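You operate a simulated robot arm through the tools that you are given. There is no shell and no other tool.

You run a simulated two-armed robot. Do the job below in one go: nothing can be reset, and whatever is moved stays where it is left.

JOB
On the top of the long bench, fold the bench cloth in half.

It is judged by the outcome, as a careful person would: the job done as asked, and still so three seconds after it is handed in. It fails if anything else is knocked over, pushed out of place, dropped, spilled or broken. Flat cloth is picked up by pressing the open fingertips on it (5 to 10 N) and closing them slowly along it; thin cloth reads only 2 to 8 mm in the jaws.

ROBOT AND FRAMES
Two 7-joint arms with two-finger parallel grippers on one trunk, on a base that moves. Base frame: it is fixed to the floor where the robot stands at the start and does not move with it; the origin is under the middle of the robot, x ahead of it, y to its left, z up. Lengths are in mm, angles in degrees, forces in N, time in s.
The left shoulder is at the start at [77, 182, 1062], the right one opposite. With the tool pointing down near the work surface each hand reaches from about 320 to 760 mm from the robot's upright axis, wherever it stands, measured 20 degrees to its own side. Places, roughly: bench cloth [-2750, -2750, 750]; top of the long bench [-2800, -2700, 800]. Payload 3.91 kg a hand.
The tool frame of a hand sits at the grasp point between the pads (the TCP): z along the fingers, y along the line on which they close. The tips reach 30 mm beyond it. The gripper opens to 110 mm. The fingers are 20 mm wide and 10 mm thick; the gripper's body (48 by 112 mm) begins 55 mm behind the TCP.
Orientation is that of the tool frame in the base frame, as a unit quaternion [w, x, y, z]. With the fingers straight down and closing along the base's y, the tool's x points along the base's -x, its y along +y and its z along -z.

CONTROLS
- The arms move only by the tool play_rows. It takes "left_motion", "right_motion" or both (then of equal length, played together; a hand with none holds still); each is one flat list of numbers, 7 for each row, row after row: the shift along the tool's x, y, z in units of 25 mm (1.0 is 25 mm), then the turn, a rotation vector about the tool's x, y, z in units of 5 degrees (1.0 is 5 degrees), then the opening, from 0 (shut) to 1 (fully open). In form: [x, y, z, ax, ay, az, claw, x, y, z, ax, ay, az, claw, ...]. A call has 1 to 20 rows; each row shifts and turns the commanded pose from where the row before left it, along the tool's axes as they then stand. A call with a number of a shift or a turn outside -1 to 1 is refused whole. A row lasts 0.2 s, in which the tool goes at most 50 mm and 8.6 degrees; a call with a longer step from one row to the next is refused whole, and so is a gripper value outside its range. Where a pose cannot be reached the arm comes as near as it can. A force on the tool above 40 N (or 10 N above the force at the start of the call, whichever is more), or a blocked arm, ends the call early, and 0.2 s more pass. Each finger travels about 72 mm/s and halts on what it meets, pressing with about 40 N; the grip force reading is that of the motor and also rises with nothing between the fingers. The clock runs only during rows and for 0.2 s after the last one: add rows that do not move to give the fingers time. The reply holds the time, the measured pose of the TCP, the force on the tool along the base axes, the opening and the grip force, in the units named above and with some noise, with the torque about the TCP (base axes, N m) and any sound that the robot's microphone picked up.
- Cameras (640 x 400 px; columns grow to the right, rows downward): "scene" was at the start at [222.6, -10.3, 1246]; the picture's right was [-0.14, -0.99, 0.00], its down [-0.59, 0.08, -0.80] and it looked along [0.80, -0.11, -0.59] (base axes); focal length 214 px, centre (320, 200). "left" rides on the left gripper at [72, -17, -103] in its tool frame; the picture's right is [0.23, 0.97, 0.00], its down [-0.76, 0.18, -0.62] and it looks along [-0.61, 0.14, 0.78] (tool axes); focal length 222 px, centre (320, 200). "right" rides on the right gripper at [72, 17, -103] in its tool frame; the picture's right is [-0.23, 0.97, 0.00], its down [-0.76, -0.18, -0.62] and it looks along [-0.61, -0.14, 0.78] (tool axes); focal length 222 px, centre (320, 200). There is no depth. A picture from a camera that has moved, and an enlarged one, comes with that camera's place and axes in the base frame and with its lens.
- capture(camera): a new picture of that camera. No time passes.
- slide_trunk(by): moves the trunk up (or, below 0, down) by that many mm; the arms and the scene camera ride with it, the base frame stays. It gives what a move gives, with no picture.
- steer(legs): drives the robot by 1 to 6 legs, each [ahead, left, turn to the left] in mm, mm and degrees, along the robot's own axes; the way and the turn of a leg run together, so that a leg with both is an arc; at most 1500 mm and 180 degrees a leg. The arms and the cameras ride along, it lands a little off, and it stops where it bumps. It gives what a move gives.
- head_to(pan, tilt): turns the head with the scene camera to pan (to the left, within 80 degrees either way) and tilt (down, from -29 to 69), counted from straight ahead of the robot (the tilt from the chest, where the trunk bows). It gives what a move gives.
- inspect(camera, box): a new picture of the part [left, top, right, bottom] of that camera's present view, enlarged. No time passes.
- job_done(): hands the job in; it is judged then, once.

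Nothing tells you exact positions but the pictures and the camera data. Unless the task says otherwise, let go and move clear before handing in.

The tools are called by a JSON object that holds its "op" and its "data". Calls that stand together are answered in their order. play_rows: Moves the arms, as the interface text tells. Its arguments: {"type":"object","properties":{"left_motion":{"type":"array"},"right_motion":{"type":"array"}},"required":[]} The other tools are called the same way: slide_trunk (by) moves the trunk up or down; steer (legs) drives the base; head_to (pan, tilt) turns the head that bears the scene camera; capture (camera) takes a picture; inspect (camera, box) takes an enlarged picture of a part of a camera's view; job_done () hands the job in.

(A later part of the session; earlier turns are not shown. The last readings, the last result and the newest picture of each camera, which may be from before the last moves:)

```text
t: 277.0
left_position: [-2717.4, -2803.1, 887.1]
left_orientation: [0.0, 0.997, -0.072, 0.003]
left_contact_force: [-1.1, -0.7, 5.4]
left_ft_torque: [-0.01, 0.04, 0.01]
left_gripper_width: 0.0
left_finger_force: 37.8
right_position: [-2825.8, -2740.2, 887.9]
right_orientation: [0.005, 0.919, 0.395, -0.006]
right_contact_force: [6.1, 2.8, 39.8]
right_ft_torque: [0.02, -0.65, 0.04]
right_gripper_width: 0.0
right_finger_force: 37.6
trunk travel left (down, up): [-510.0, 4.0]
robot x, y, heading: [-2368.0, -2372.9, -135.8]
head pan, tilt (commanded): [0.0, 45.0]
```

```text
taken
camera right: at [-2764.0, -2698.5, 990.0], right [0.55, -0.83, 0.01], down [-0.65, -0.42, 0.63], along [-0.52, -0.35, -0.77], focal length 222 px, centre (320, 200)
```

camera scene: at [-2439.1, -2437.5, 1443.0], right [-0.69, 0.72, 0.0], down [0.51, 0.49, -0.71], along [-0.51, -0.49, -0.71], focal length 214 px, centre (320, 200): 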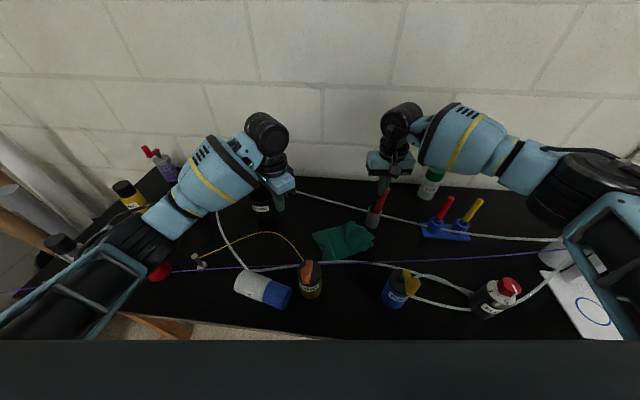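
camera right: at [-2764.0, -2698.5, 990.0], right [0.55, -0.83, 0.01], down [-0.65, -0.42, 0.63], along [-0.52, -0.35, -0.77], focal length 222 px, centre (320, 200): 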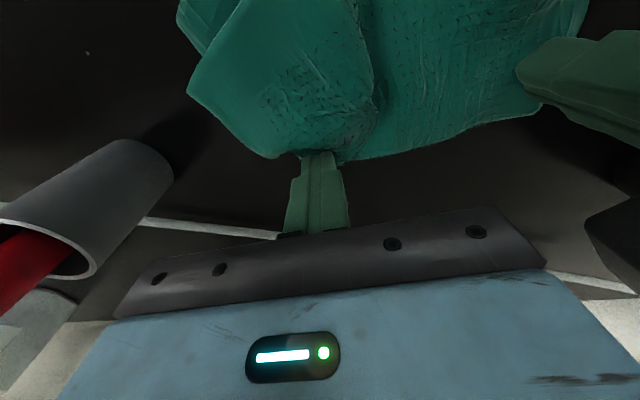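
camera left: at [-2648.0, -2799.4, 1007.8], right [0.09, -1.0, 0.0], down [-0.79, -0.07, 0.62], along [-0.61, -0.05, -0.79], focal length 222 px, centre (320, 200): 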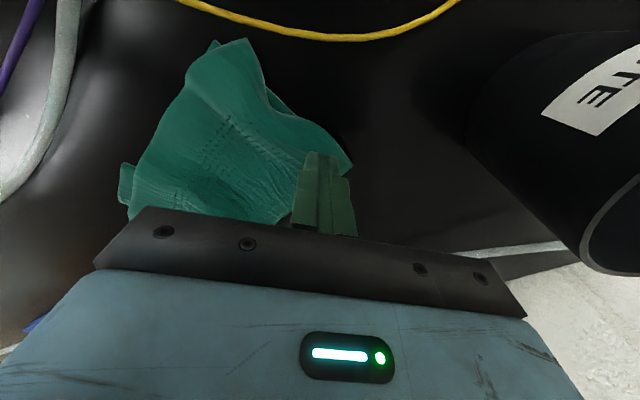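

Pressure is high (40 N); I ease it and drag right 45 mm.

{"op": "play_rows", "data": {"left_motion": [0, 0, 0.05, 0, 0, 0, 0, 0, 0, 0, 0, 0, 0, 0, 0, 0, 0, 0, 0, 0, 0, 0, 0, 0, 0, 0, 0, 0, 0, 0, 0, 0, 0, 0, 0, 0, 0, 0, 0, 0, 0, 0, 0, 0, 0, 0, 0, 0, 0, 0, 0, 0, 0, 0, 0, 0, 0, 0, 0, 0, 0, 0, 0, 0, 0, 0, 0, 0, 0, 0, 0, 0, 0, 0, 0, 0, 0], "right_motion": [0, 0, -0.1, 0, 0, 0, 0, 0, -0.18, 0, 0, 0, 0, 0, 0, -0.18, 0, 0, 0, 0, 0, 0, -0.18, 0.02, 0, 0, 0, 0, 0, -0.18, 0, 0, 0, 0, 0, 0, -0.18, 0.02, 0, 0, 0, 0, 0, -0.18, 0, 0, 0, 0, 0, 0, -0.18, 0.02, 0, 0, 0, 0, 0, -0.18, 0, 0, 0, 0, 0, 0, -0.18, 0, 0, 0, 0, 0, 0, -0.18, 0, 0, 0, 0, 0]}}

{"op": "capture", "data": {"camera": "right"}}

{"op": "inspect", "data": {"camera": "scene", "box": [250, 150, 410, 260]}}

```text
t: 279.4
left_position: [-2719.2, -2803.8, 886.2]
left_orientation: [-0.001, 0.997, -0.073, 0.001]
left_contact_force: [-8.2, 6.3, 15.1]
left_ft_torque: [0.2, 0.25, 0.04]
left_gripper_width: 0.1
left_finger_force: 37.6
right_position: [-2857.4, -2711.4, 885.1]
right_orientation: [0.005, 0.919, 0.394, -0.003]
right_contact_force: [12.0, -14.0, 30.8]
right_ft_torque: [-0.4, -0.78, -0.19]
right_gripper_width: 0.2
right_finger_force: 37.4
trunk travel left (down, up): [-510.0, 4.0]
robot x, y, heading: [-2366.1, -2376.9, -136.2]
head pan, tilt (commanded): [0.0, 45.0]
```

```text
taken
camera right: at [-2795.8, -2669.2, 988.9], right [0.55, -0.84, 0.01], down [-0.65, -0.42, 0.63], along [-0.52, -0.35, -0.78], focal length 222 px, centre (320, 200)
```

right: 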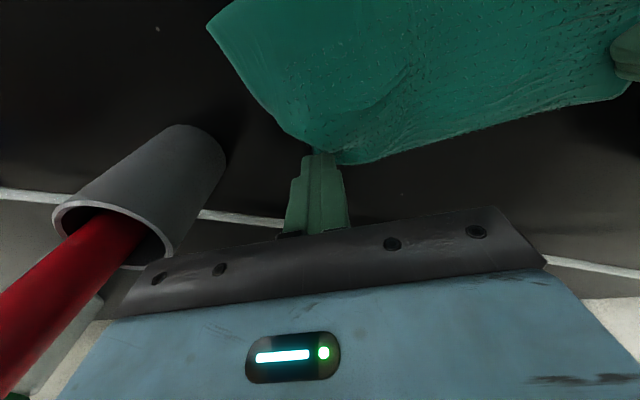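

```text
3.64 times, centred on (330, 205) of scene
camera zoom: at [-2435.7, -2436.2, 1443.4], right [-0.69, 0.72, 0.0], down [0.51, 0.49, -0.71], along [-0.51, -0.49, -0.71], focal length 780 px, centre (284, 182)
```

zoom: 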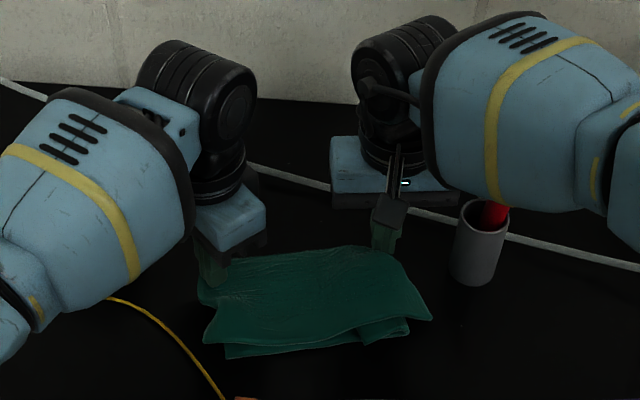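

That pulled the crease out to about 184 mm, nicely taut. I release both hands gently straight upward and look.

{"op": "play_rows", "data": {"left_motion": [0, 0, 0, 0, 0, 0, 0, 0, 0, -0.3, 0, 0, 0, 0, 0, 0, -0.9, 0, 0, 0, 0, 0, 0, -0.9, 0, 0, 0, 0, 0, 0, -0.9, 0, 0, 0, 0, 0.7, 0.3, -0.9, 0, 0, 0, 0, 0.9, 0.3, -0.9, 0, 0, 0, 0, 0.9, 0.3, -0.6, 0, 0, 0, 0], "right_motion": [0, 0, -0.2, 0, 0, 0, 0, 0, 0, -0.4, 0, 0, 0, 0, 0, 0, -0.9, 0, 0, 0, 0, 0, 0, -0.9, 0, 0, 0, 0, 0, 0, -0.9, 0, 0, 0, 0, 0, -0.5, -0.9, 0, 0, 0, 0, 0, -0.9, -0.6, 0, 0, 0, 0, 0, -0.9, 0, 0, 0, 0, 0]}}

{"op": "inspect", "data": {"camera": "scene", "box": [250, 160, 410, 260]}}

{"op": "inspect", "data": {"camera": "right", "box": [220, 0, 520, 180]}}

{"op": "capture", "data": {"camera": "scene"}}

```text
t: 281.2
left_position: [-2663.4, -2835.9, 1017.7]
left_orientation: [-0.002, 0.997, -0.071, 0.005]
left_contact_force: [0.8, 0.0, 0.2]
left_ft_torque: [-0.05, -0.01, 0.01]
left_gripper_width: 0.0
left_finger_force: 37.9
right_position: [-2902.1, -2670.8, 1002.0]
right_orientation: [0.002, 0.919, 0.395, -0.001]
right_contact_force: [0.2, 0.3, -0.3]
right_ft_torque: [-0.02, -0.05, -0.02]
right_gripper_width: 0.0
right_finger_force: 37.2
trunk travel left (down, up): [-510.0, 4.0]
robot x, y, heading: [-2368.8, -2373.5, -136.1]
head pan, tilt (commanded): [0.0, 45.0]
```

```text
4.00 times, centred on (330, 210) of scene
camera zoom: at [-2439.1, -2438.5, 1442.9], right [-0.69, 0.72, 0.0], down [0.51, 0.49, -0.71], along [-0.51, -0.49, -0.71], focal length 858 px, centre (280, 160)
```

zoom: 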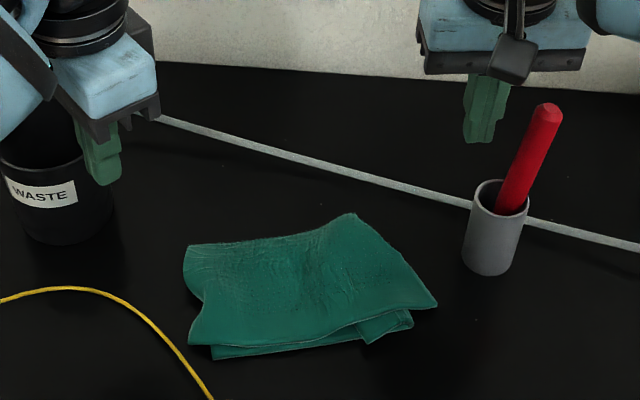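

```text
2.13 times, centred on (370, 90) of right
camera zoom: at [-2840.7, -2630.0, 1104.9], right [0.55, -0.84, 0.0], down [-0.65, -0.43, 0.62], along [-0.52, -0.35, -0.78], focal length 474 px, centre (213, 435)
```

zoom: 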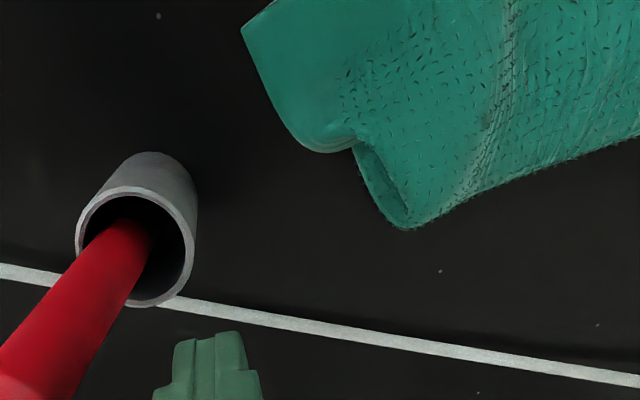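

```text
taken
camera scene: at [-2439.1, -2438.5, 1442.9], right [-0.69, 0.72, 0.0], down [0.51, 0.49, -0.71], along [-0.51, -0.49, -0.71], focal length 214 px, centre (320, 200)
```

scene: 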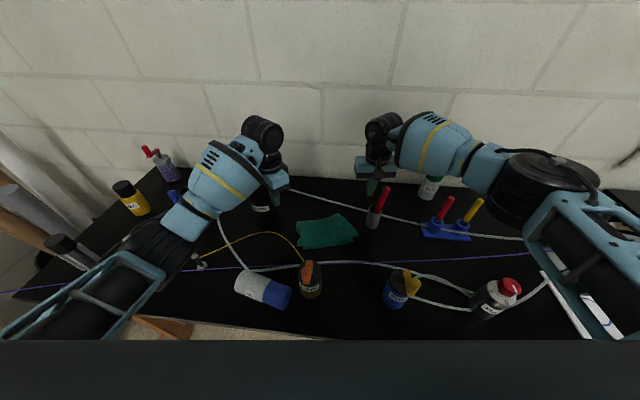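

It springs back part of the way because the lower layer still has a pleat on its right; its corner is exposed as a small flap at the front right. I'll press on that flap with the right tips and draw it right, anchoring the left side.

{"op": "play_rows", "data": {"left_motion": [-0.46, -0.54, 0, 0, 0, 0, 0, -0.46, -0.54, 0, 0, 0, 0, 0, -0.46, -0.54, 0, 0, 0, 0, 0, -0.46, -0.54, 0, 0, 0, 0, 0, -0.46, -0.54, 0, 0, 0, 0, 0, 0, 0, 0.9, 0, 0, 0, 0, 0, 0, 0.9, 0, 0, 0, 0, 0, 0, 0.9, 0, 0, 0, 0, 0, 0, 0.9, 0, 0, 0, 0, 0, 0, 0.9, 0, 0, 0, 0], "right_motion": [0.816, 0.568, 0, 0, 0, 0, 0, 0.816, 0.568, 0, 0, 0, 0, 0, 0.816, 0.568, 0, 0, 0, 0, 0, 0.816, 0.568, 0, 0, 0, 0, 0, 0.816, 0.568, 0, 0, 0, 0, 0, 0, 0, 0.75, 0, 0, 0, 0, 0, 0, 0.75, 0, 0, 0, 0, 0, 0, 0.75, 0, 0, 0, 0, 0, 0, 0.75, 0, 0, 0, 0, 0, 0, 0.75, 0, 0, 0, 0]}}

{"op": "capture", "data": {"left": "left", "camera": "left"}}

{"op": "capture", "data": {"camera": "right"}}

```text
t: 283.4
left_position: [-2708.7, -2761.2, 904.9]
left_orientation: [-0.001, 0.997, -0.071, 0.005]
left_contact_force: [0.4, -0.2, 0.0]
left_ft_torque: [0.01, 0.01, -0.02]
left_gripper_width: 0.0
left_finger_force: 38.1
right_position: [-2781.2, -2643.9, 904.8]
right_orientation: [0.003, 0.919, 0.395, 0.0]
right_contact_force: [0.8, -0.7, 0.9]
right_ft_torque: [-0.02, -0.01, 0.01]
right_gripper_width: 0.0
right_finger_force: 37.7
trunk travel left (down, up): [-510.0, 4.0]
robot x, y, heading: [-2367.1, -2374.0, -136.0]
head pan, tilt (commanded): [0.0, 45.0]
```

```text
taken
camera left: at [-2636.5, -2754.7, 1007.9], right [0.09, -1.0, 0.0], down [-0.79, -0.07, 0.62], along [-0.61, -0.05, -0.79], focal length 222 px, centre (320, 200)
```

left: 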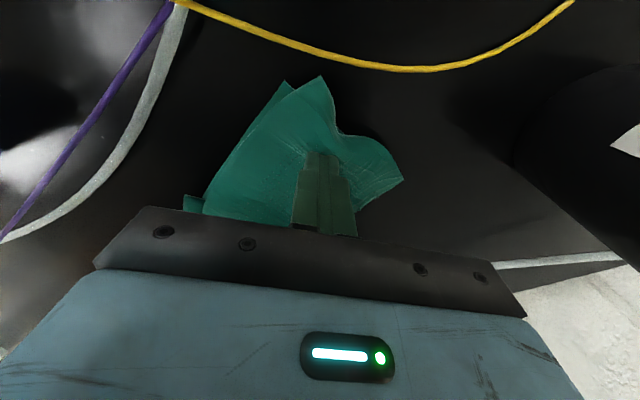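

```text
taken
camera right: at [-2718.7, -2602.9, 1009.1], right [0.55, -0.84, 0.0], down [-0.65, -0.43, 0.62], along [-0.52, -0.35, -0.78], focal length 222 px, centre (320, 200)
```

right: 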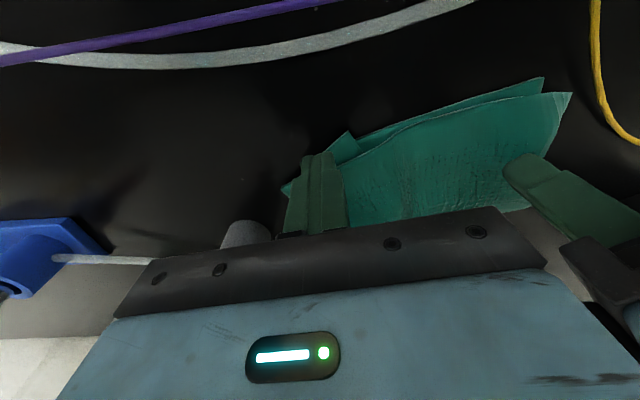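

The flap's visible tip is slightly left of the right fingertips. I shift 12 mm left and 4 mm forward, then press both hands.

{"op": "play_rows", "data": {"left_motion": [0, 0, 0, 0, 0, 0, 0, 0, 0, 0.3, 0, 0, 0, 0, 0, 0, 0.3, 0, 0, 0, 0, 0, 0, 0.15, 0, 0, 0, 0, 0, 0, 0.06, 0, 0, 0, 0], "right_motion": [-0.15, 0.5, 0, 0, 0, 0, 0, 0, 0, 0.3, 0, 0, 0, 0, 0, 0, 0.3, 0, 0, 0, 0, 0, 0, 0.1, 0, 0, 0, 0, 0, 0, 0.06, 0, 0, 0, 0]}}

{"op": "inspect", "data": {"camera": "right", "box": [230, 80, 450, 240]}}

```text
t: 284.6
left_position: [-2709.4, -2761.6, 886.9]
left_orientation: [0.0, 0.997, -0.072, 0.004]
left_contact_force: [1.8, 0.6, 9.7]
left_ft_torque: [0.04, -0.07, -0.02]
left_gripper_width: 0.3
left_finger_force: 37.6
right_position: [-2773.5, -2657.1, 889.2]
right_orientation: [0.002, 0.919, 0.394, -0.002]
right_contact_force: [-0.8, -0.1, 3.2]
right_ft_torque: [-0.04, 0.05, -0.01]
right_gripper_width: 0.0
right_finger_force: 37.6
trunk travel left (down, up): [-510.0, 4.0]
robot x, y, heading: [-2366.0, -2371.3, -136.0]
head pan, tilt (commanded): [0.0, 45.0]
```

```text
2.50 times, centred on (340, 160) of right
camera zoom: at [-2711.7, -2614.8, 993.4], right [0.55, -0.84, 0.01], down [-0.65, -0.42, 0.63], along [-0.52, -0.35, -0.78], focal length 555 px, centre (270, 300)
```

zoom: 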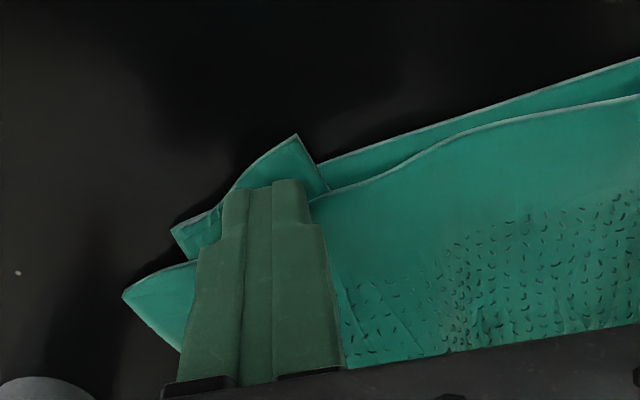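

The tips are on the flap now. I move 5 mm toward me to be fully on it, press to ~18 N and draw it to the right.

{"op": "play_rows", "data": {"left_motion": [0, 0, 0.06, 0, 0, 0, 0, 0, 0, 0, 0, 0, 0, 0, 0, 0, 0, 0, 0, 0, 0, 0, 0, 0, 0, 0, 0, 0, 0, 0, 0, 0, 0, 0, 0, 0, 0, 0, 0, 0, 0, 0, 0, 0, 0, 0, 0, 0, 0, 0, 0, 0, 0, 0, 0, 0, 0, 0, 0, 0, 0, 0, 0, 0, 0, 0, 0, 0, 0, 0, 0, 0, 0, 0, 0, 0, 0], "right_motion": [0.2, 0, -0.05, 0, 0, 0, 0, 0, 0, 0.15, 0, 0, 0, 0, 0, 0, 0.12, 0, 0, 0, 0, 0, -0.2, 0, 0, 0, 0, 0, 0, -0.2, 0, 0, 0, 0, 0, 0, -0.2, 0, 0, 0, 0, 0, 0, -0.2, 0, 0, 0, 0, 0, 0, -0.2, 0, 0, 0, 0, 0, 0, -0.2, 0, 0, 0, 0, 0, 0, -0.2, 0, 0, 0, 0, 0, 0, -0.2, 0, 0, 0, 0, 0]}}

{"op": "inspect", "data": {"camera": "right", "box": [230, 80, 450, 240]}}

{"op": "inspect", "data": {"camera": "scene", "box": [250, 150, 410, 260]}}

```text
t: 287.0
left_position: [-2708.7, -2757.7, 885.8]
left_orientation: [-0.001, 0.997, -0.072, 0.002]
left_contact_force: [-9.3, 9.3, 18.5]
left_ft_torque: [0.32, 0.28, 0.08]
left_gripper_width: 0.0
left_finger_force: 37.5
right_position: [-2797.3, -2626.1, 885.6]
right_orientation: [0.006, 0.919, 0.394, -0.003]
right_contact_force: [15.7, -12.7, 26.5]
right_ft_torque: [-0.67, -0.4, 0.21]
right_gripper_width: 0.0
right_finger_force: 37.8
trunk travel left (down, up): [-510.0, 4.0]
robot x, y, heading: [-2371.7, -2374.5, -136.1]
head pan, tilt (commanded): [0.0, 45.0]
```

```text
2.50 times, centred on (340, 160) of right
camera zoom: at [-2734.9, -2584.1, 989.7], right [0.55, -0.84, 0.01], down [-0.65, -0.42, 0.63], along [-0.52, -0.35, -0.78], focal length 555 px, centre (270, 300)
```

zoom: 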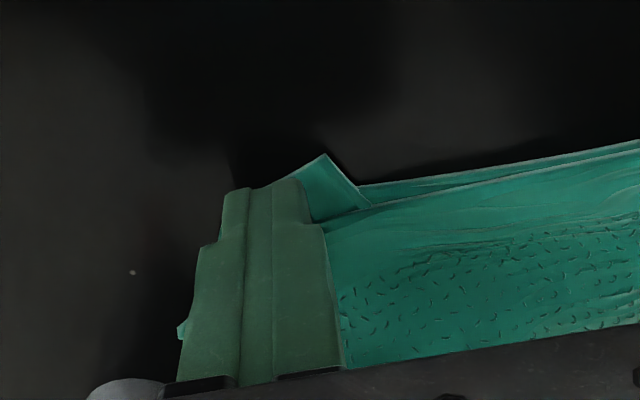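

```text
3.64 times, centred on (330, 205) of scene
camera zoom: at [-2435.9, -2436.2, 1443.3], right [-0.69, 0.72, 0.0], down [0.51, 0.49, -0.71], along [-0.51, -0.49, -0.71], focal length 780 px, centre (284, 182)
```

zoom: 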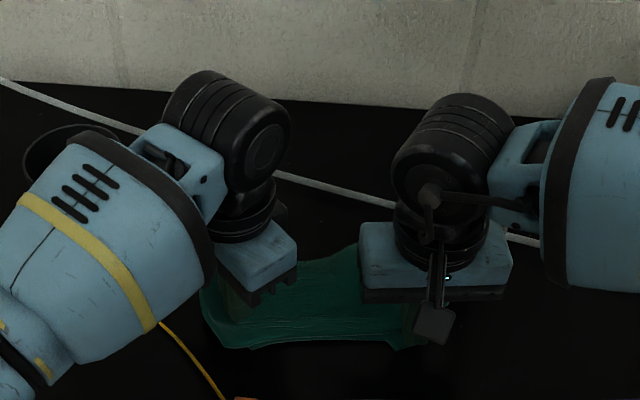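

The layers are stretched taut along the front. I lift both hands straight up and check what stays.

{"op": "play_rows", "data": {"left_motion": [0, 0, 0, 0, 0, 0, 0, 0, 0, -0.3, 0, 0, 0, 0, 0, 0, -0.9, 0, 0, 0, 0, 0, 0, -0.9, 0, 0, 0, 0, 0, 0, -0.9, 0, 0, 0, 0, 0.7, 0.3, -0.9, 0, 0, 0, 0, 0.9, 0.3, -0.9, 0, 0, 0, 0, 0.9, 0.3, -0.6, 0, 0, 0, 0], "right_motion": [0, 0, -0.2, 0, 0, 0, 0, 0, 0, -0.4, 0, 0, 0, 0, 0, 0, -0.9, 0, 0, 0, 0, 0, 0, -0.9, 0, 0, 0, 0, 0, 0, -0.9, 0, 0, 0, 0, 0, 0, -0.9, 0, 0, 0, 0, 0, -0.5, -0.9, 0, 0, 0, 0, 0, -0.9, -0.6, 0, 0, 0, 0]}}

{"op": "inspect", "data": {"camera": "scene", "box": [250, 160, 410, 260]}}

{"op": "capture", "data": {"camera": "right"}}

```text
t: 288.8
left_position: [-2649.8, -2791.2, 1019.6]
left_orientation: [-0.002, 0.997, -0.071, 0.006]
left_contact_force: [0.1, -0.3, 0.0]
left_ft_torque: [-0.02, 0.01, 0.02]
left_gripper_width: 0.0
left_finger_force: 37.7
right_position: [-2825.0, -2600.2, 1023.6]
right_orientation: [0.001, 0.919, 0.395, -0.001]
right_contact_force: [-0.3, 0.3, -0.4]
right_ft_torque: [-0.03, 0.05, 0.0]
right_gripper_width: 0.0
right_finger_force: 37.3
trunk travel left (down, up): [-510.0, 4.0]
robot x, y, heading: [-2369.9, -2372.6, -136.0]
head pan, tilt (commanded): [0.0, 45.0]
```

```text
4.00 times, centred on (330, 210) of scene
camera zoom: at [-2439.3, -2437.5, 1443.0], right [-0.69, 0.72, 0.0], down [0.51, 0.49, -0.71], along [-0.51, -0.49, -0.71], focal length 858 px, centre (280, 160)
```

zoom: 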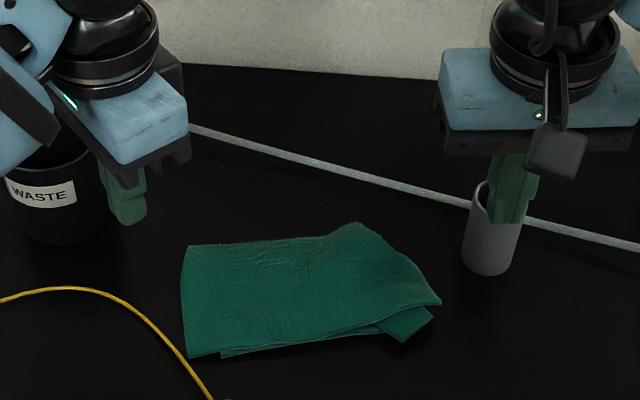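

```text
taken
camera right: at [-2763.5, -2558.8, 1128.0], right [0.55, -0.84, 0.0], down [-0.65, -0.43, 0.63], along [-0.52, -0.35, -0.78], focal length 222 px, centre (320, 200)
```

right: 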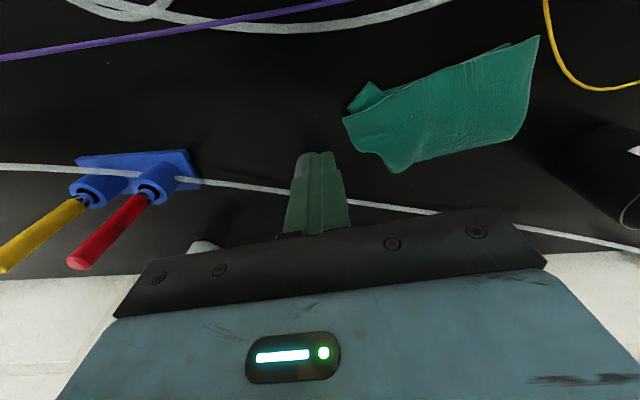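

Better: the open edge is now ~213 mm (nearly full width). The crease's right end is still short, so I repeat the stroke there, with the left side anchored.

{"op": "play_rows", "data": {"left_motion": [-0.58, 0.182, 0, 0, 0, 0, 0, -0.58, 0.182, 0, 0, 0, 0, 0, -0.58, 0.182, 0, 0, 0, 0, 0, -0.58, 0.182, 0, 0, 0, 0, 0, -0.58, 0.182, 0, 0, 0, 0, 0, 0, 0, 0.92, 0, 0, 0, 0, 0, 0, 0.92, 0, 0, 0, 0, 0, 0, 0.92, 0, 0, 0, 0, 0, 0, 0.92, 0, 0, 0, 0, 0, 0, 0.92, 0, 0, 0, 0], "right_motion": [-0.826, 0.764, 0, 0, 0, 0, 0, -0.826, 0.764, 0, 0, 0, 0, 0, -0.826, 0.764, 0, 0, 0, 0, 0, -0.826, 0.764, 0, 0, 0, 0, 0, -0.826, 0.764, 0, 0, 0, 0, 0, 0, 0, 0.9, 0, 0, 0, 0, 0, 0, 0.9, 0, 0, 0, 0, 0, 0, 0.9, 0, 0, 0, 0, 0, 0, 0.9, 0, 0, 0, 0, 0, 0, 0.6, 0, 0, 0, 0]}}

{"op": "capture", "data": {"camera": "left"}}

{"op": "capture", "data": {"camera": "right"}}

```text
t: 291.0
left_position: [-2725.1, -2803.2, 903.6]
left_orientation: [-0.002, 0.997, -0.071, 0.005]
left_contact_force: [0.1, 0.6, -0.5]
left_ft_torque: [0.03, 0.01, 0.02]
left_gripper_width: 0.1
left_finger_force: 38.3
right_position: [-2828.1, -2743.1, 918.6]
right_orientation: [0.002, 0.919, 0.395, 0.0]
right_contact_force: [-0.2, -0.4, -0.2]
right_ft_torque: [0.02, 0.01, 0.01]
right_gripper_width: 0.1
right_finger_force: 37.6
trunk travel left (down, up): [-510.0, 4.0]
robot x, y, heading: [-2368.5, -2378.5, -135.9]
head pan, tilt (commanded): [0.0, 45.0]
```

```text
taken
camera left: at [-2652.9, -2798.1, 1007.3], right [0.09, -1.0, 0.0], down [-0.79, -0.07, 0.62], along [-0.61, -0.05, -0.79], focal length 222 px, centre (320, 200)
```

left: 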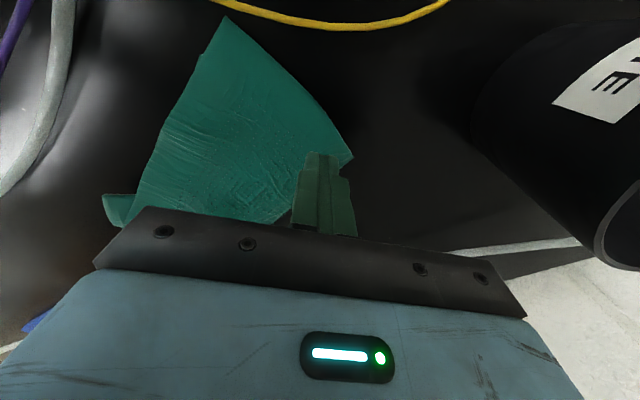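

```text
taken
camera right: at [-2765.0, -2700.9, 1022.9], right [0.55, -0.84, 0.0], down [-0.65, -0.43, 0.62], along [-0.52, -0.35, -0.78], focal length 222 px, centre (320, 200)
```

right: 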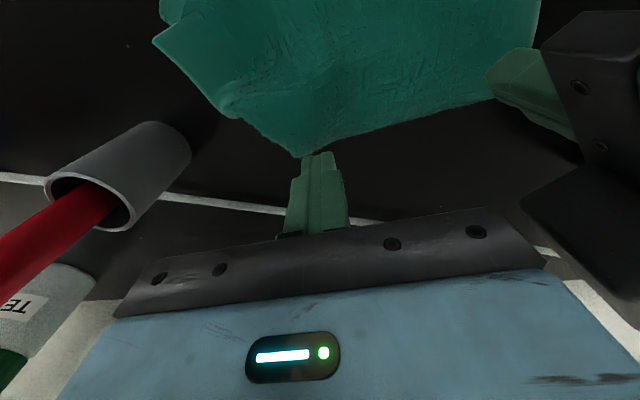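

{"op": "play_rows", "data": {"left_motion": [0, 0, 0, 0, 0, 0, 0, 0, 0, 0, 0, 0, 0, 0, 0, 0, 0.3, 0, 0, 0, 0, 0, 0, 0.3, 0, 0, 0, 0, 0, 0, 0.15, 0, 0, 0, 0, 0, 0, 0.05, 0, 0, 0, 0], "right_motion": [0.35, 0.1, 0, 0, 0, 0, 0, 0.35, 0.1, 0, 0, 0, 0, 0, 0, 0, 0.5, 0, 0, 0, 0, 0, 0, 0.5, 0, 0, 0, 0, 0, 0, 0.2, 0, 0, 0, 0, 0, 0, 0.1, 0, 0, 0, 0]}}

{"op": "inspect", "data": {"camera": "right", "box": [200, 60, 420, 220]}}

```text
t: 292.4
left_position: [-2725.9, -2804.6, 887.4]
left_orientation: [-0.001, 0.997, -0.071, 0.003]
left_contact_force: [-2.0, -0.8, 7.8]
left_ft_torque: [0.01, 0.07, 0.03]
left_gripper_width: 0.0
left_finger_force: 37.3
right_position: [-2811.0, -2731.4, 889.5]
right_orientation: [0.002, 0.919, 0.394, -0.002]
right_contact_force: [-0.3, 0.9, 4.9]
right_ft_torque: [0.07, -0.03, -0.01]
right_gripper_width: 0.0
right_finger_force: 37.6
trunk travel left (down, up): [-510.0, 4.0]
robot x, y, heading: [-2369.9, -2376.9, -136.1]
head pan, tilt (commanded): [0.0, 45.0]
```

```text
2.50 times, centred on (310, 140) of right
camera zoom: at [-2749.1, -2690.6, 993.5], right [0.55, -0.84, 0.0], down [-0.65, -0.43, 0.63], along [-0.52, -0.35, -0.78], focal length 555 px, centre (345, 350)
```

zoom: 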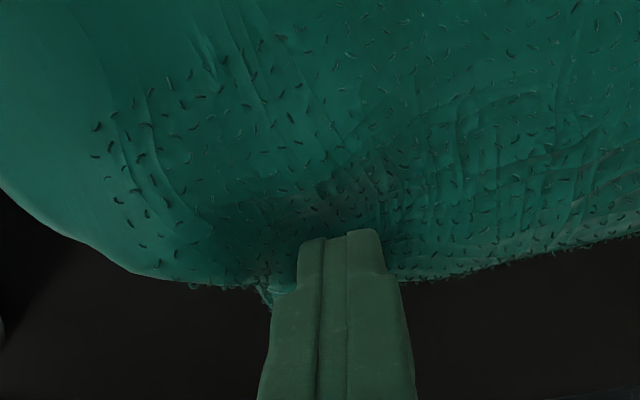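

{"op": "play_rows", "data": {"left_motion": [0, 0, 0.07, 0, 0, 0, 0, 0, 0, 0, 0, 0, 0, 0, 0, 0, 0, 0, 0, 0, 0, 0, 0, 0, 0, 0, 0, 0, 0, 0, 0, 0, 0, 0, 0, 0, 0, 0, 0, 0, 0, 0, 0, 0, 0, 0, 0, 0, 0, 0, 0, 0, 0, 0, 0, 0, 0, 0, 0, 0, 0, 0, 0, 0, 0, 0, 0, 0, 0, 0, 0, 0, 0, 0, 0, 0, 0, 0, 0, 0, 0, 0, 0, 0], "right_motion": [0, 0, 0.12, 0, 0, 0, 0, 0, -0.18, 0, 0, 0, 0, 0, 0, -0.18, 0, 0, 0, 0, 0, 0, -0.18, 0, 0, 0, 0, 0, 0, -0.18, 0, 0, 0, 0, 0, 0, -0.18, 0, 0, 0, 0, 0, 0, -0.18, 0, 0, 0, 0, 0, 0, -0.18, 0, 0, 0, 0, 0, 0, -0.18, 0, 0, 0, 0, 0, 0, -0.18, 0, 0, 0, 0, 0, 0, -0.18, 0, 0, 0, 0, 0, 0, -0.18, 0, 0, 0, 0, 0]}}

{"op": "capture", "data": {"camera": "right"}}

{"op": "inspect", "data": {"camera": "scene", "box": [250, 150, 410, 260]}}

```text
t: 295.0
left_position: [-2724.5, -2802.1, 884.5]
left_orientation: [-0.001, 0.997, -0.072, 0.003]
left_contact_force: [-11.1, 11.6, 23.2]
left_ft_torque: [0.45, 0.34, -0.01]
left_gripper_width: 0.0
left_finger_force: 37.9
right_position: [-2845.1, -2698.5, 887.8]
right_orientation: [0.005, 0.919, 0.395, -0.004]
right_contact_force: [11.1, -17.1, 25.2]
right_ft_torque: [-0.37, -0.53, -0.16]
right_gripper_width: 0.1
right_finger_force: 37.9
trunk travel left (down, up): [-510.0, 4.0]
robot x, y, heading: [-2369.9, -2372.6, -136.1]
head pan, tilt (commanded): [0.0, 45.0]
```

```text
taken
camera right: at [-2782.6, -2656.6, 991.0], right [0.55, -0.84, 0.01], down [-0.65, -0.42, 0.63], along [-0.52, -0.35, -0.78], focal length 222 px, centre (320, 200)
```

right: 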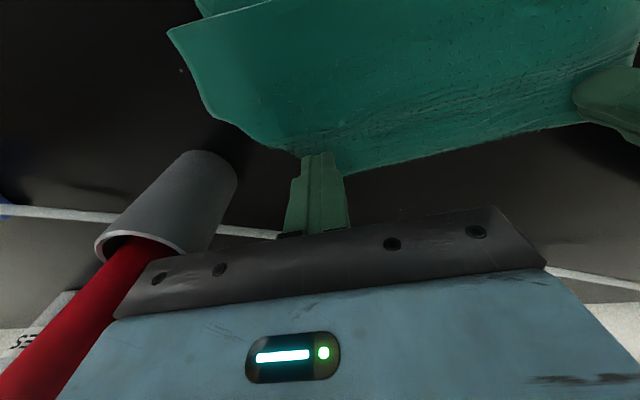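

```text
3.64 times, centred on (330, 205) of scene
camera zoom: at [-2436.3, -2435.5, 1443.4], right [-0.69, 0.72, 0.0], down [0.51, 0.49, -0.71], along [-0.51, -0.49, -0.71], focal length 780 px, centre (284, 182)
```

zoom: 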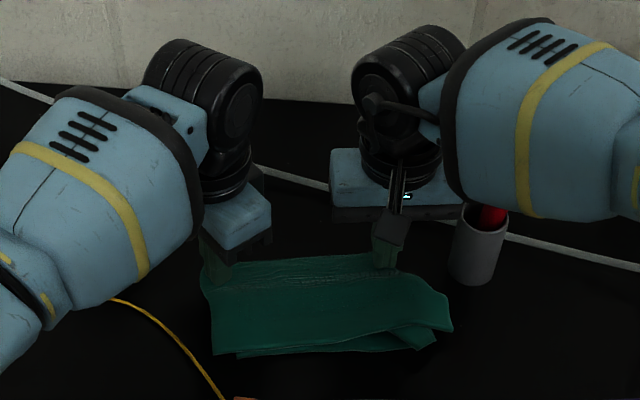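

Now it is drawn out to a neat rectangle while held. I stretch 10 mm further so that it stays better after release, then lift off gently.

{"op": "play_rows", "data": {"left_motion": [0, 0, 0, 0, 0, 0, 0, 0, 0, 0, 0, 0, 0, 0, 0, 0, 0, 0, 0, 0, 0, 0, 0, 0, 0, 0, 0, 0, 0, 0, 0, 0, 0, 0, 0, 0, 0, 0, 0, 0, 0, 0], "right_motion": [0, -0.14, 0, 0, 0, 0, 0, 0, -0.14, 0, 0, 0, 0, 0, 0, -0.14, 0, 0, 0, 0, 0, 0, 0, 0, 0, 0, 0, 0, 0, 0, 0, 0, 0, 0, 0, 0, 0, 0, 0, 0, 0, 0]}}

{"op": "play_rows", "data": {"left_motion": [0, 0, 0, 0, 0, 0, 0, 0, 0, 0, 0, 0, 0, 0, 0, 0, 0, 0, 0, 0, 0, 0, 0, 0, 0, 0, 0, 0, 0, 0, -0.1, 0, 0, 0, 0, 0, 0, -0.3, 0, 0, 0, 0, 0, 0, -0.9, 0, 0, 0, 0, 0, 0, -0.9, 0, 0, 0, 0, 0, 0, -0.9, 0, 0, 0, 0, 0.7, 0.3, -0.9, 0, 0, 0, 0, 0.9, 0.3, -0.9, 0, 0, 0, 0, 0.9, 0.3, -0.6, 0, 0, 0, 0], "right_motion": [0, 0, -0.06, 0, 0, 0, 0, 0, 0, -0.06, 0, 0, 0, 0, 0, 0, -0.06, 0, 0, 0, 0, 0, 0, -0.06, 0, 0, 0, 0, 0, 0, -0.3, 0, 0, 0, 0, 0, 0, -0.9, 0, 0, 0, 0, 0, 0, -0.9, 0, 0, 0, 0, 0, 0, -0.9, 0, 0, 0, 0, 0, 0, -0.9, 0, 0, 0, 0, 0, 0, -0.6, 0, 0, 0, 0, 0, -0.5, -0.6, 0, 0, 0, 0, 0, -0.9, 0, 0, 0, 0, 0]}}

{"op": "inspect", "data": {"camera": "scene", "box": [250, 160, 410, 260]}}

{"op": "capture", "data": {"camera": "scene"}}

```text
t: 296.4
left_position: [-2724.6, -2803.9, 884.8]
left_orientation: [0.001, 0.997, -0.071, 0.003]
left_contact_force: [4.0, 5.5, 32.3]
left_ft_torque: [0.26, -0.08, -0.03]
left_gripper_width: 0.0
left_finger_force: 37.5
right_position: [-2852.9, -2689.9, 884.8]
right_orientation: [0.003, 0.919, 0.394, -0.001]
right_contact_force: [-0.4, -0.4, 0.1]
right_ft_torque: [-0.01, 0.04, 0.0]
right_gripper_width: 0.0
right_finger_force: 37.3
trunk travel left (down, up): [-510.0, 4.0]
robot x, y, heading: [-2367.5, -2372.0, -136.2]
head pan, tilt (commanded): [0.0, 45.0]
```

```text
t: 299.0
left_position: [-2667.4, -2834.0, 1019.0]
left_orientation: [-0.002, 0.997, -0.071, 0.006]
left_contact_force: [0.3, -0.1, 0.2]
left_ft_torque: [0.03, 0.01, -0.02]
left_gripper_width: 0.0
left_finger_force: 37.9
right_position: [-2879.1, -2667.0, 1017.3]
right_orientation: [0.003, 0.919, 0.394, 0.0]
right_contact_force: [0.4, 1.0, -0.3]
right_ft_torque: [0.0, -0.01, 0.02]
right_gripper_width: 0.0
right_finger_force: 37.8
trunk travel left (down, up): [-510.0, 4.0]
robot x, y, heading: [-2369.8, -2370.9, -136.1]
head pan, tilt (commanded): [0.0, 45.0]
```

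```text
4.00 times, centred on (330, 210) of scene
camera zoom: at [-2439.3, -2438.1, 1442.9], right [-0.69, 0.72, 0.0], down [0.51, 0.49, -0.71], along [-0.51, -0.49, -0.71], focal length 858 px, centre (280, 160)
```

zoom: 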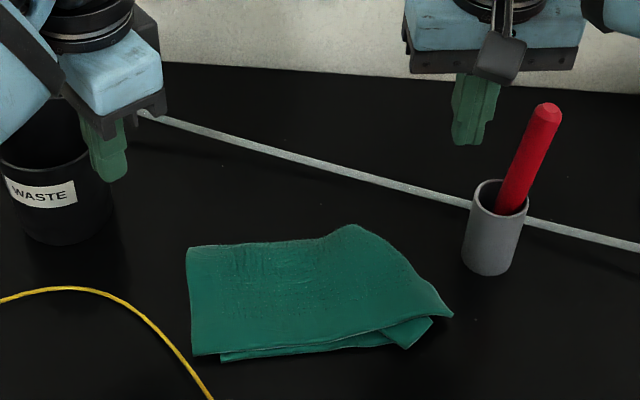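

```text
taken
camera scene: at [-2439.3, -2438.1, 1442.9], right [-0.69, 0.72, 0.0], down [0.51, 0.49, -0.71], along [-0.51, -0.49, -0.71], focal length 214 px, centre (320, 200)
```

scene: 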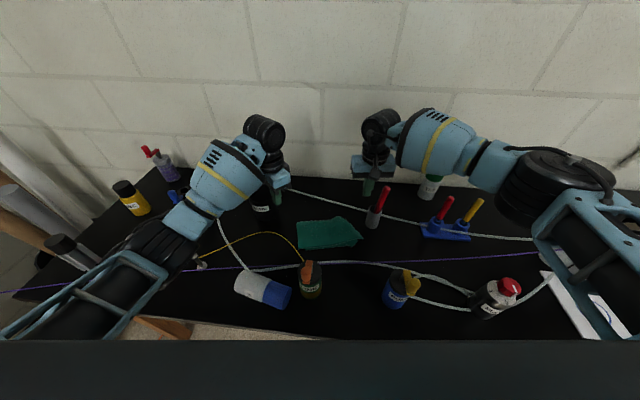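

The cloth is now clearly folded in half, drawn out to ~211 mm along the open edge, lying flat and clear of tube, wires and cup. Next I must put the tipped FINE bottle back upright; let me look at it closely.

{"op": "inspect", "data": {"camera": "scene", "box": [200, 240, 340, 330]}}

{"op": "head_to", "data": {"pan": 20, "tilt": 55}}

{"op": "capture", "data": {"camera": "scene"}}

{"op": "inspect", "data": {"camera": "scene", "box": [220, 140, 420, 280]}}

```text
4.44 times, centred on (270, 285) of scene
camera zoom: at [-2439.3, -2438.1, 1442.9], right [-0.69, 0.72, 0.0], down [0.51, 0.49, -0.71], along [-0.51, -0.49, -0.71], focal length 953 px, centre (542, -178)
```

zoom: 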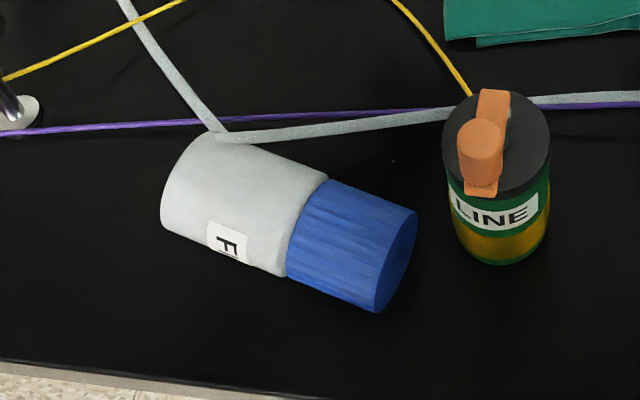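

```text
t: 299.9
left_position: [-2668.2, -2834.2, 1019.4]
left_orientation: [-0.001, 0.997, -0.072, 0.004]
left_contact_force: [-0.3, 1.0, -0.5]
left_ft_torque: [0.01, 0.01, -0.03]
left_gripper_width: 0.1
left_finger_force: 38.0
right_position: [-2881.7, -2668.0, 1018.0]
right_orientation: [0.002, 0.919, 0.393, -0.001]
right_contact_force: [0.3, 0.1, 0.2]
right_ft_torque: [0.0, 0.02, 0.0]
right_gripper_width: 0.0
right_finger_force: 38.1
trunk travel left (down, up): [-510.0, 4.0]
robot x, y, heading: [-2368.6, -2372.2, -136.1]
head pan, tilt (commanded): [20.0, 55.0]
```

```text
taken
camera scene: at [-2412.9, -2446.4, 1429.5], right [-0.9, 0.44, 0.0], down [0.36, 0.73, -0.57], along [-0.25, -0.52, -0.82], focal length 214 px, centre (320, 200)
```

scene: 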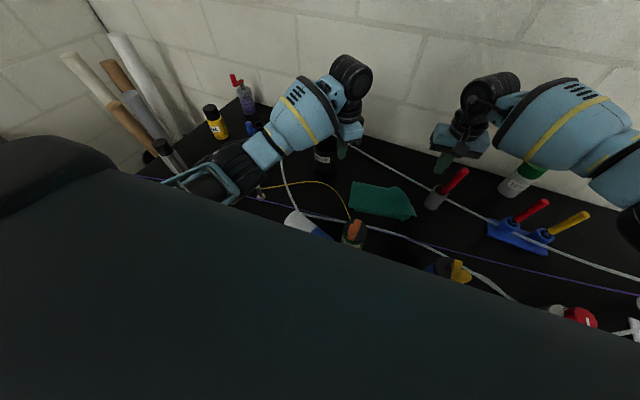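

```text
2.86 times, centred on (320, 210) of scene
camera zoom: at [-2412.9, -2446.4, 1429.5], right [-0.9, 0.44, 0.0], down [0.36, 0.73, -0.57], along [-0.25, -0.52, -0.82], focal length 613 px, centre (320, 171)
```

zoom: 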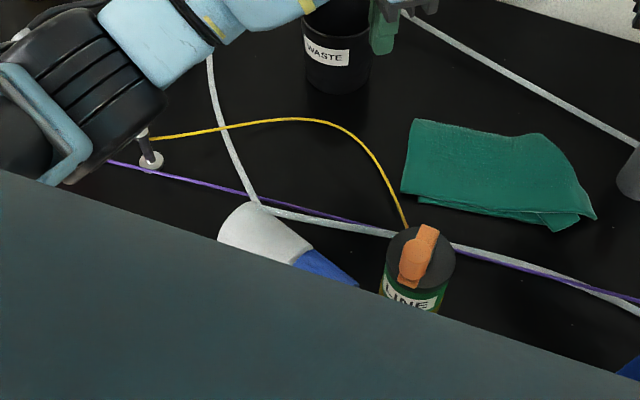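

The cloth looks properly folded from here too. Now the bottle: it lies with its base at about (355, -218) and cap toward LINE; its original spot works out to about (369, -244), i.e. world (-2464, -2799). I raise both arms well clear first.

{"op": "play_rows", "data": {"left_motion": [0, 0, -0.9, 0, 0, 0, 0, 0, 0, -0.9, 0, 0, 0, 0, 0, 0, -0.9, 0, 0, 0, 0, 0, 0, -0.9, 0, 0, 0, 0, 0, 0, -0.9, 0, 0, 0, 0.3, 0, 0, -0.9, 0, 0, 0, 0.6, 0, 0, -0.9, 0, 0, 0, 0.9, 0.4, -0.5, 0, 0, 0, 0, 1, 0.4, -0.5, 0, 0, 0, 0, 1, 0.4, -0.5, 0, 0, 0, 0, 1, 0.4, -0.5, 0, 0, 0, 0, 1], "right_motion": [0, 0, -0.9, 0, 0, 0, 0, 0, 0, -0.9, 0, 0, 0, 0, 0, 0, -0.9, 0, 0, 0, 0, 0, 0, -0.9, 0, 0, 0, 0, 0, 0, -0.9, 0, 0, 0, 0, 0, 0, -0.9, 0, 0, 0, 0, 0, 0, -0.9, 0, 0, 0, 0, 0.8, 0, 0, 0, 0, 0, 0, 0.8, 0, 0, 0, 0, 0, 0, 0.8, 0, 0, 0, 0, 0, 0, 0.8, 0, 0, 0, 0, 0, 0]}}

{"op": "capture", "data": {"camera": "scene"}}

```text
t: 302.2
left_position: [-2624.0, -2791.9, 1179.1]
left_orientation: [-0.002, 0.997, -0.071, 0.004]
left_contact_force: [0.9, -1.1, 0.1]
left_ft_torque: [-0.02, 0.0, 0.0]
left_gripper_width: 110.0
left_finger_force: 0.0
right_position: [-2824.9, -2606.1, 1173.6]
right_orientation: [0.003, 0.919, 0.393, -0.001]
right_contact_force: [-0.2, 0.4, 0.4]
right_ft_torque: [0.01, 0.02, 0.0]
right_gripper_width: 0.0
right_finger_force: 37.5
trunk travel left (down, up): [-510.0, 4.0]
robot x, y, heading: [-2364.9, -2376.6, -136.2]
head pan, tilt (commanded): [20.0, 55.0]
```

```text
taken
camera scene: at [-2412.3, -2445.7, 1429.6], right [-0.9, 0.44, 0.0], down [0.36, 0.74, -0.57], along [-0.25, -0.52, -0.82], focal length 214 px, centre (320, 200)
```

scene: 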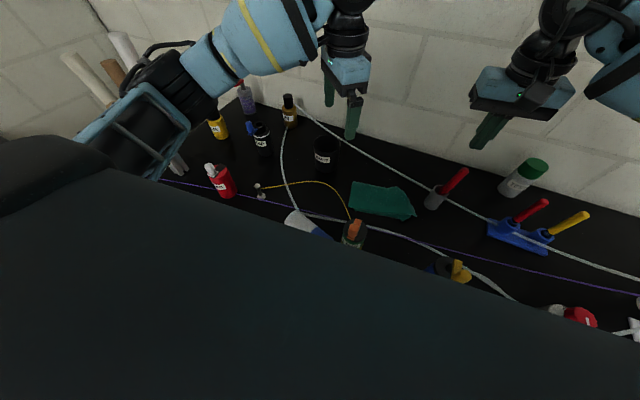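

Everything else is upright. I back away from the bench, shift left and turn right 34°, so the left arm can work on the bottle comfortably.

{"op": "steer", "data": {"legs": [[-350, 0, 0]]}}

{"op": "steer", "data": {"legs": [[0, 465, 0], [0, 0, -34]]}}

{"op": "head_to", "data": {"pan": 5, "tilt": 35}}

{"op": "capture", "data": {"camera": "scene"}}

```text
t: 304.5
left_position: [-2371.8, -2549.9, 1178.1]
left_orientation: [-0.002, 0.997, -0.072, 0.005]
left_contact_force: [-0.5, 0.4, -0.3]
left_ft_torque: [-0.03, -0.03, 0.0]
left_gripper_width: 110.1
left_finger_force: 0.2
right_position: [-2572.1, -2364.4, 1174.3]
right_orientation: [0.002, 0.919, 0.394, 0.0]
right_contact_force: [0.7, 1.0, 0.2]
right_ft_torque: [0.03, 0.02, 0.0]
right_gripper_width: 0.0
right_finger_force: 38.2
trunk travel left (down, up): [-510.0, 4.0]
robot x, y, heading: [-2115.8, -2132.5, -136.1]
head pan, tilt (commanded): [20.0, 55.0]
```

```text
t: 310.8
left_position: [-2236.3, -2674.2, 1178.8]
left_orientation: [-0.001, 0.934, -0.357, 0.004]
left_contact_force: [-0.3, 0.1, 0.4]
left_ft_torque: [0.0, -0.04, 0.01]
left_gripper_width: 110.2
left_finger_force: 0.1
right_position: [-2299.8, -2409.3, 1172.9]
right_orientation: [0.002, 0.994, 0.11, -0.002]
right_contact_force: [0.2, 0.1, 0.5]
right_ft_torque: [-0.01, -0.03, 0.0]
right_gripper_width: 0.0
right_finger_force: 38.0
trunk travel left (down, up): [-510.0, 4.0]
robot x, y, heading: [-1785.9, -2468.9, -170.0]
head pan, tilt (commanded): [20.0, 55.0]
```

```text
t: 311.6
left_position: [-2234.5, -2675.3, 1177.4]
left_orientation: [0.0, 0.933, -0.359, 0.004]
left_contact_force: [-0.4, -0.3, 0.4]
left_ft_torque: [0.01, 0.02, 0.01]
left_gripper_width: 110.0
left_finger_force: 0.0
right_position: [-2299.4, -2407.9, 1173.2]
right_orientation: [0.003, 0.994, 0.11, -0.002]
right_contact_force: [0.7, 0.0, -0.3]
right_ft_torque: [0.02, 0.01, 0.02]
right_gripper_width: 0.2
right_finger_force: 37.8
trunk travel left (down, up): [-510.0, 4.0]
robot x, y, heading: [-1789.3, -2468.6, -169.7]
head pan, tilt (commanded): [5.0, 35.0]
```

```text
taken
camera scene: at [-1891.5, -2492.6, 1457.7], right [-0.26, 0.97, 0.0], down [0.55, 0.15, -0.82], along [-0.79, -0.21, -0.57], focal length 214 px, centre (320, 200)
```

scene: 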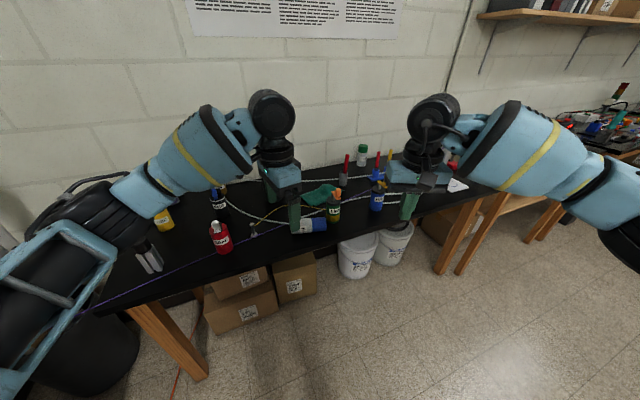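

I now stand to the left, facing along the bench. Let me zoom in on the bottle from this viewpoint to refine its pose.

{"op": "inspect", "data": {"camera": "scene", "box": [240, 170, 400, 270]}}

{"op": "inspect", "data": {"camera": "scene", "box": [280, 200, 350, 250]}}

```text
4.00 times, centred on (320, 220) of scene
camera zoom: at [-1891.5, -2492.6, 1457.7], right [-0.26, 0.97, 0.0], down [0.55, 0.15, -0.82], along [-0.79, -0.21, -0.57], focal length 858 px, centre (320, 120)
```

zoom: 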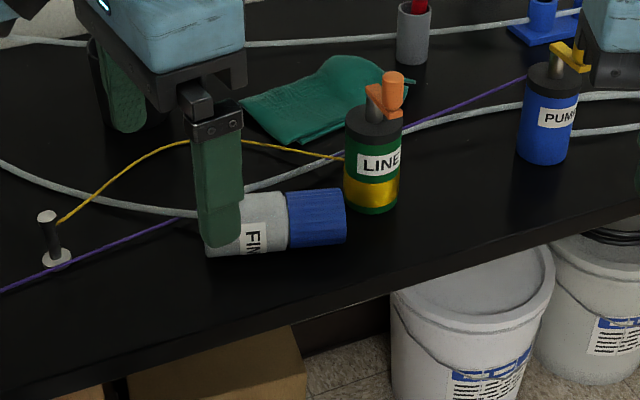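

```text
8.00 times, centred on (315, 225) of scene
camera zoom: at [-1891.5, -2492.6, 1457.7], right [-0.26, 0.97, 0.0], down [0.55, 0.15, -0.82], along [-0.79, -0.21, -0.57], focal length 1716 px, centre (360, 0)
```

zoom: 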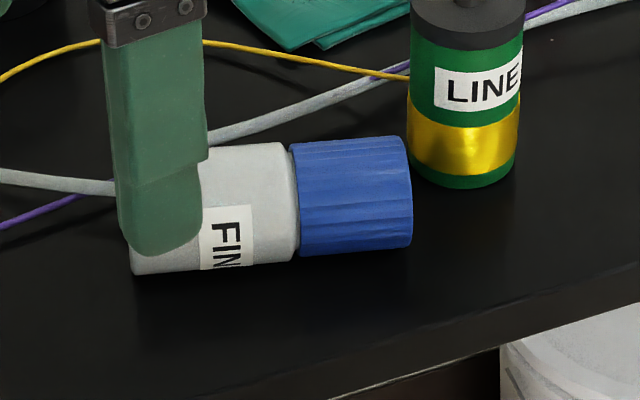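

The two views agree: bottle base at (-2473, -2770), cap end at (-2530, -2642), diameter ≈60 mm. I move 150 mm ahead so the bottle is ~600 mm in front of me, then check where my left elbow is.

{"op": "steer", "data": {"legs": [[150, 0, 0]]}}

{"op": "head_to", "data": {"pan": 40, "tilt": 45}}

{"op": "capture", "data": {"camera": "scene"}}

{"op": "capture", "data": {"camera": "left"}}

```text
t: 313.0
left_position: [-2379.4, -2698.4, 1178.5]
left_orientation: [0.0, 0.934, -0.358, 0.005]
left_contact_force: [0.0, -1.0, 0.7]
left_ft_torque: [-0.01, 0.03, 0.04]
left_gripper_width: 110.3
left_finger_force: 0.1
right_position: [-2442.9, -2433.5, 1174.6]
right_orientation: [0.002, 0.994, 0.109, -0.002]
right_contact_force: [-0.4, 0.7, -0.5]
right_ft_torque: [-0.02, -0.02, 0.05]
right_gripper_width: 0.0
right_finger_force: 37.6
trunk travel left (down, up): [-510.0, 4.0]
robot x, y, heading: [-1935.1, -2496.7, -170.2]
head pan, tilt (commanded): [5.0, 35.0]
```

```text
t: 314.0
left_position: [-2380.5, -2699.6, 1180.2]
left_orientation: [0.0, 0.933, -0.359, 0.005]
left_contact_force: [-0.3, 0.2, -0.2]
left_ft_torque: [-0.02, 0.0, -0.01]
left_gripper_width: 110.2
left_finger_force: 0.0
right_position: [-2443.7, -2432.7, 1173.4]
right_orientation: [0.002, 0.994, 0.109, -0.001]
right_contact_force: [0.3, 0.8, -0.4]
right_ft_torque: [0.01, 0.03, 0.03]
right_gripper_width: 0.2
right_finger_force: 37.1
trunk travel left (down, up): [-510.0, 4.0]
robot x, y, heading: [-1933.5, -2497.9, -170.0]
head pan, tilt (commanded): [40.0, 45.0]
```

```text
taken
camera scene: at [-2003.8, -2557.3, 1443.0], right [-0.77, 0.64, 0.0], down [0.46, 0.54, -0.71], along [-0.46, -0.54, -0.71], focal length 214 px, centre (320, 200)
```

scene: 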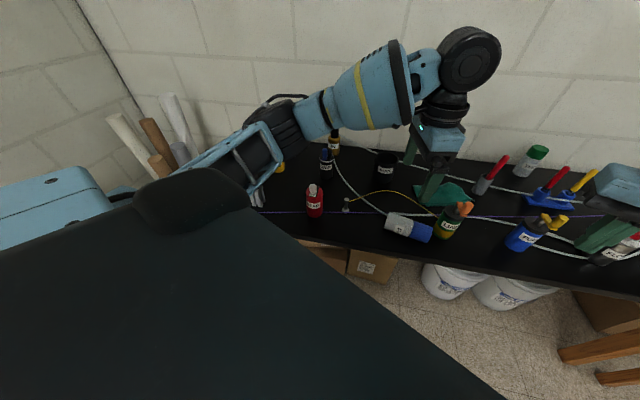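

```text
taken
camera left: at [-2316.9, -2735.5, 1281.7], right [-0.48, -0.87, 0.0], down [-0.69, 0.38, 0.62], along [-0.54, 0.3, -0.79], focal length 222 px, centre (320, 200)
```

left: 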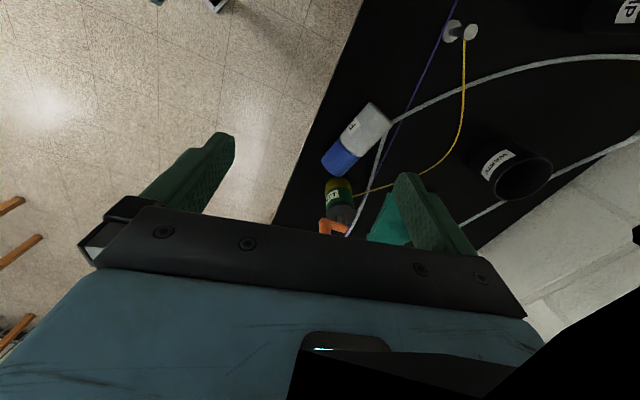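

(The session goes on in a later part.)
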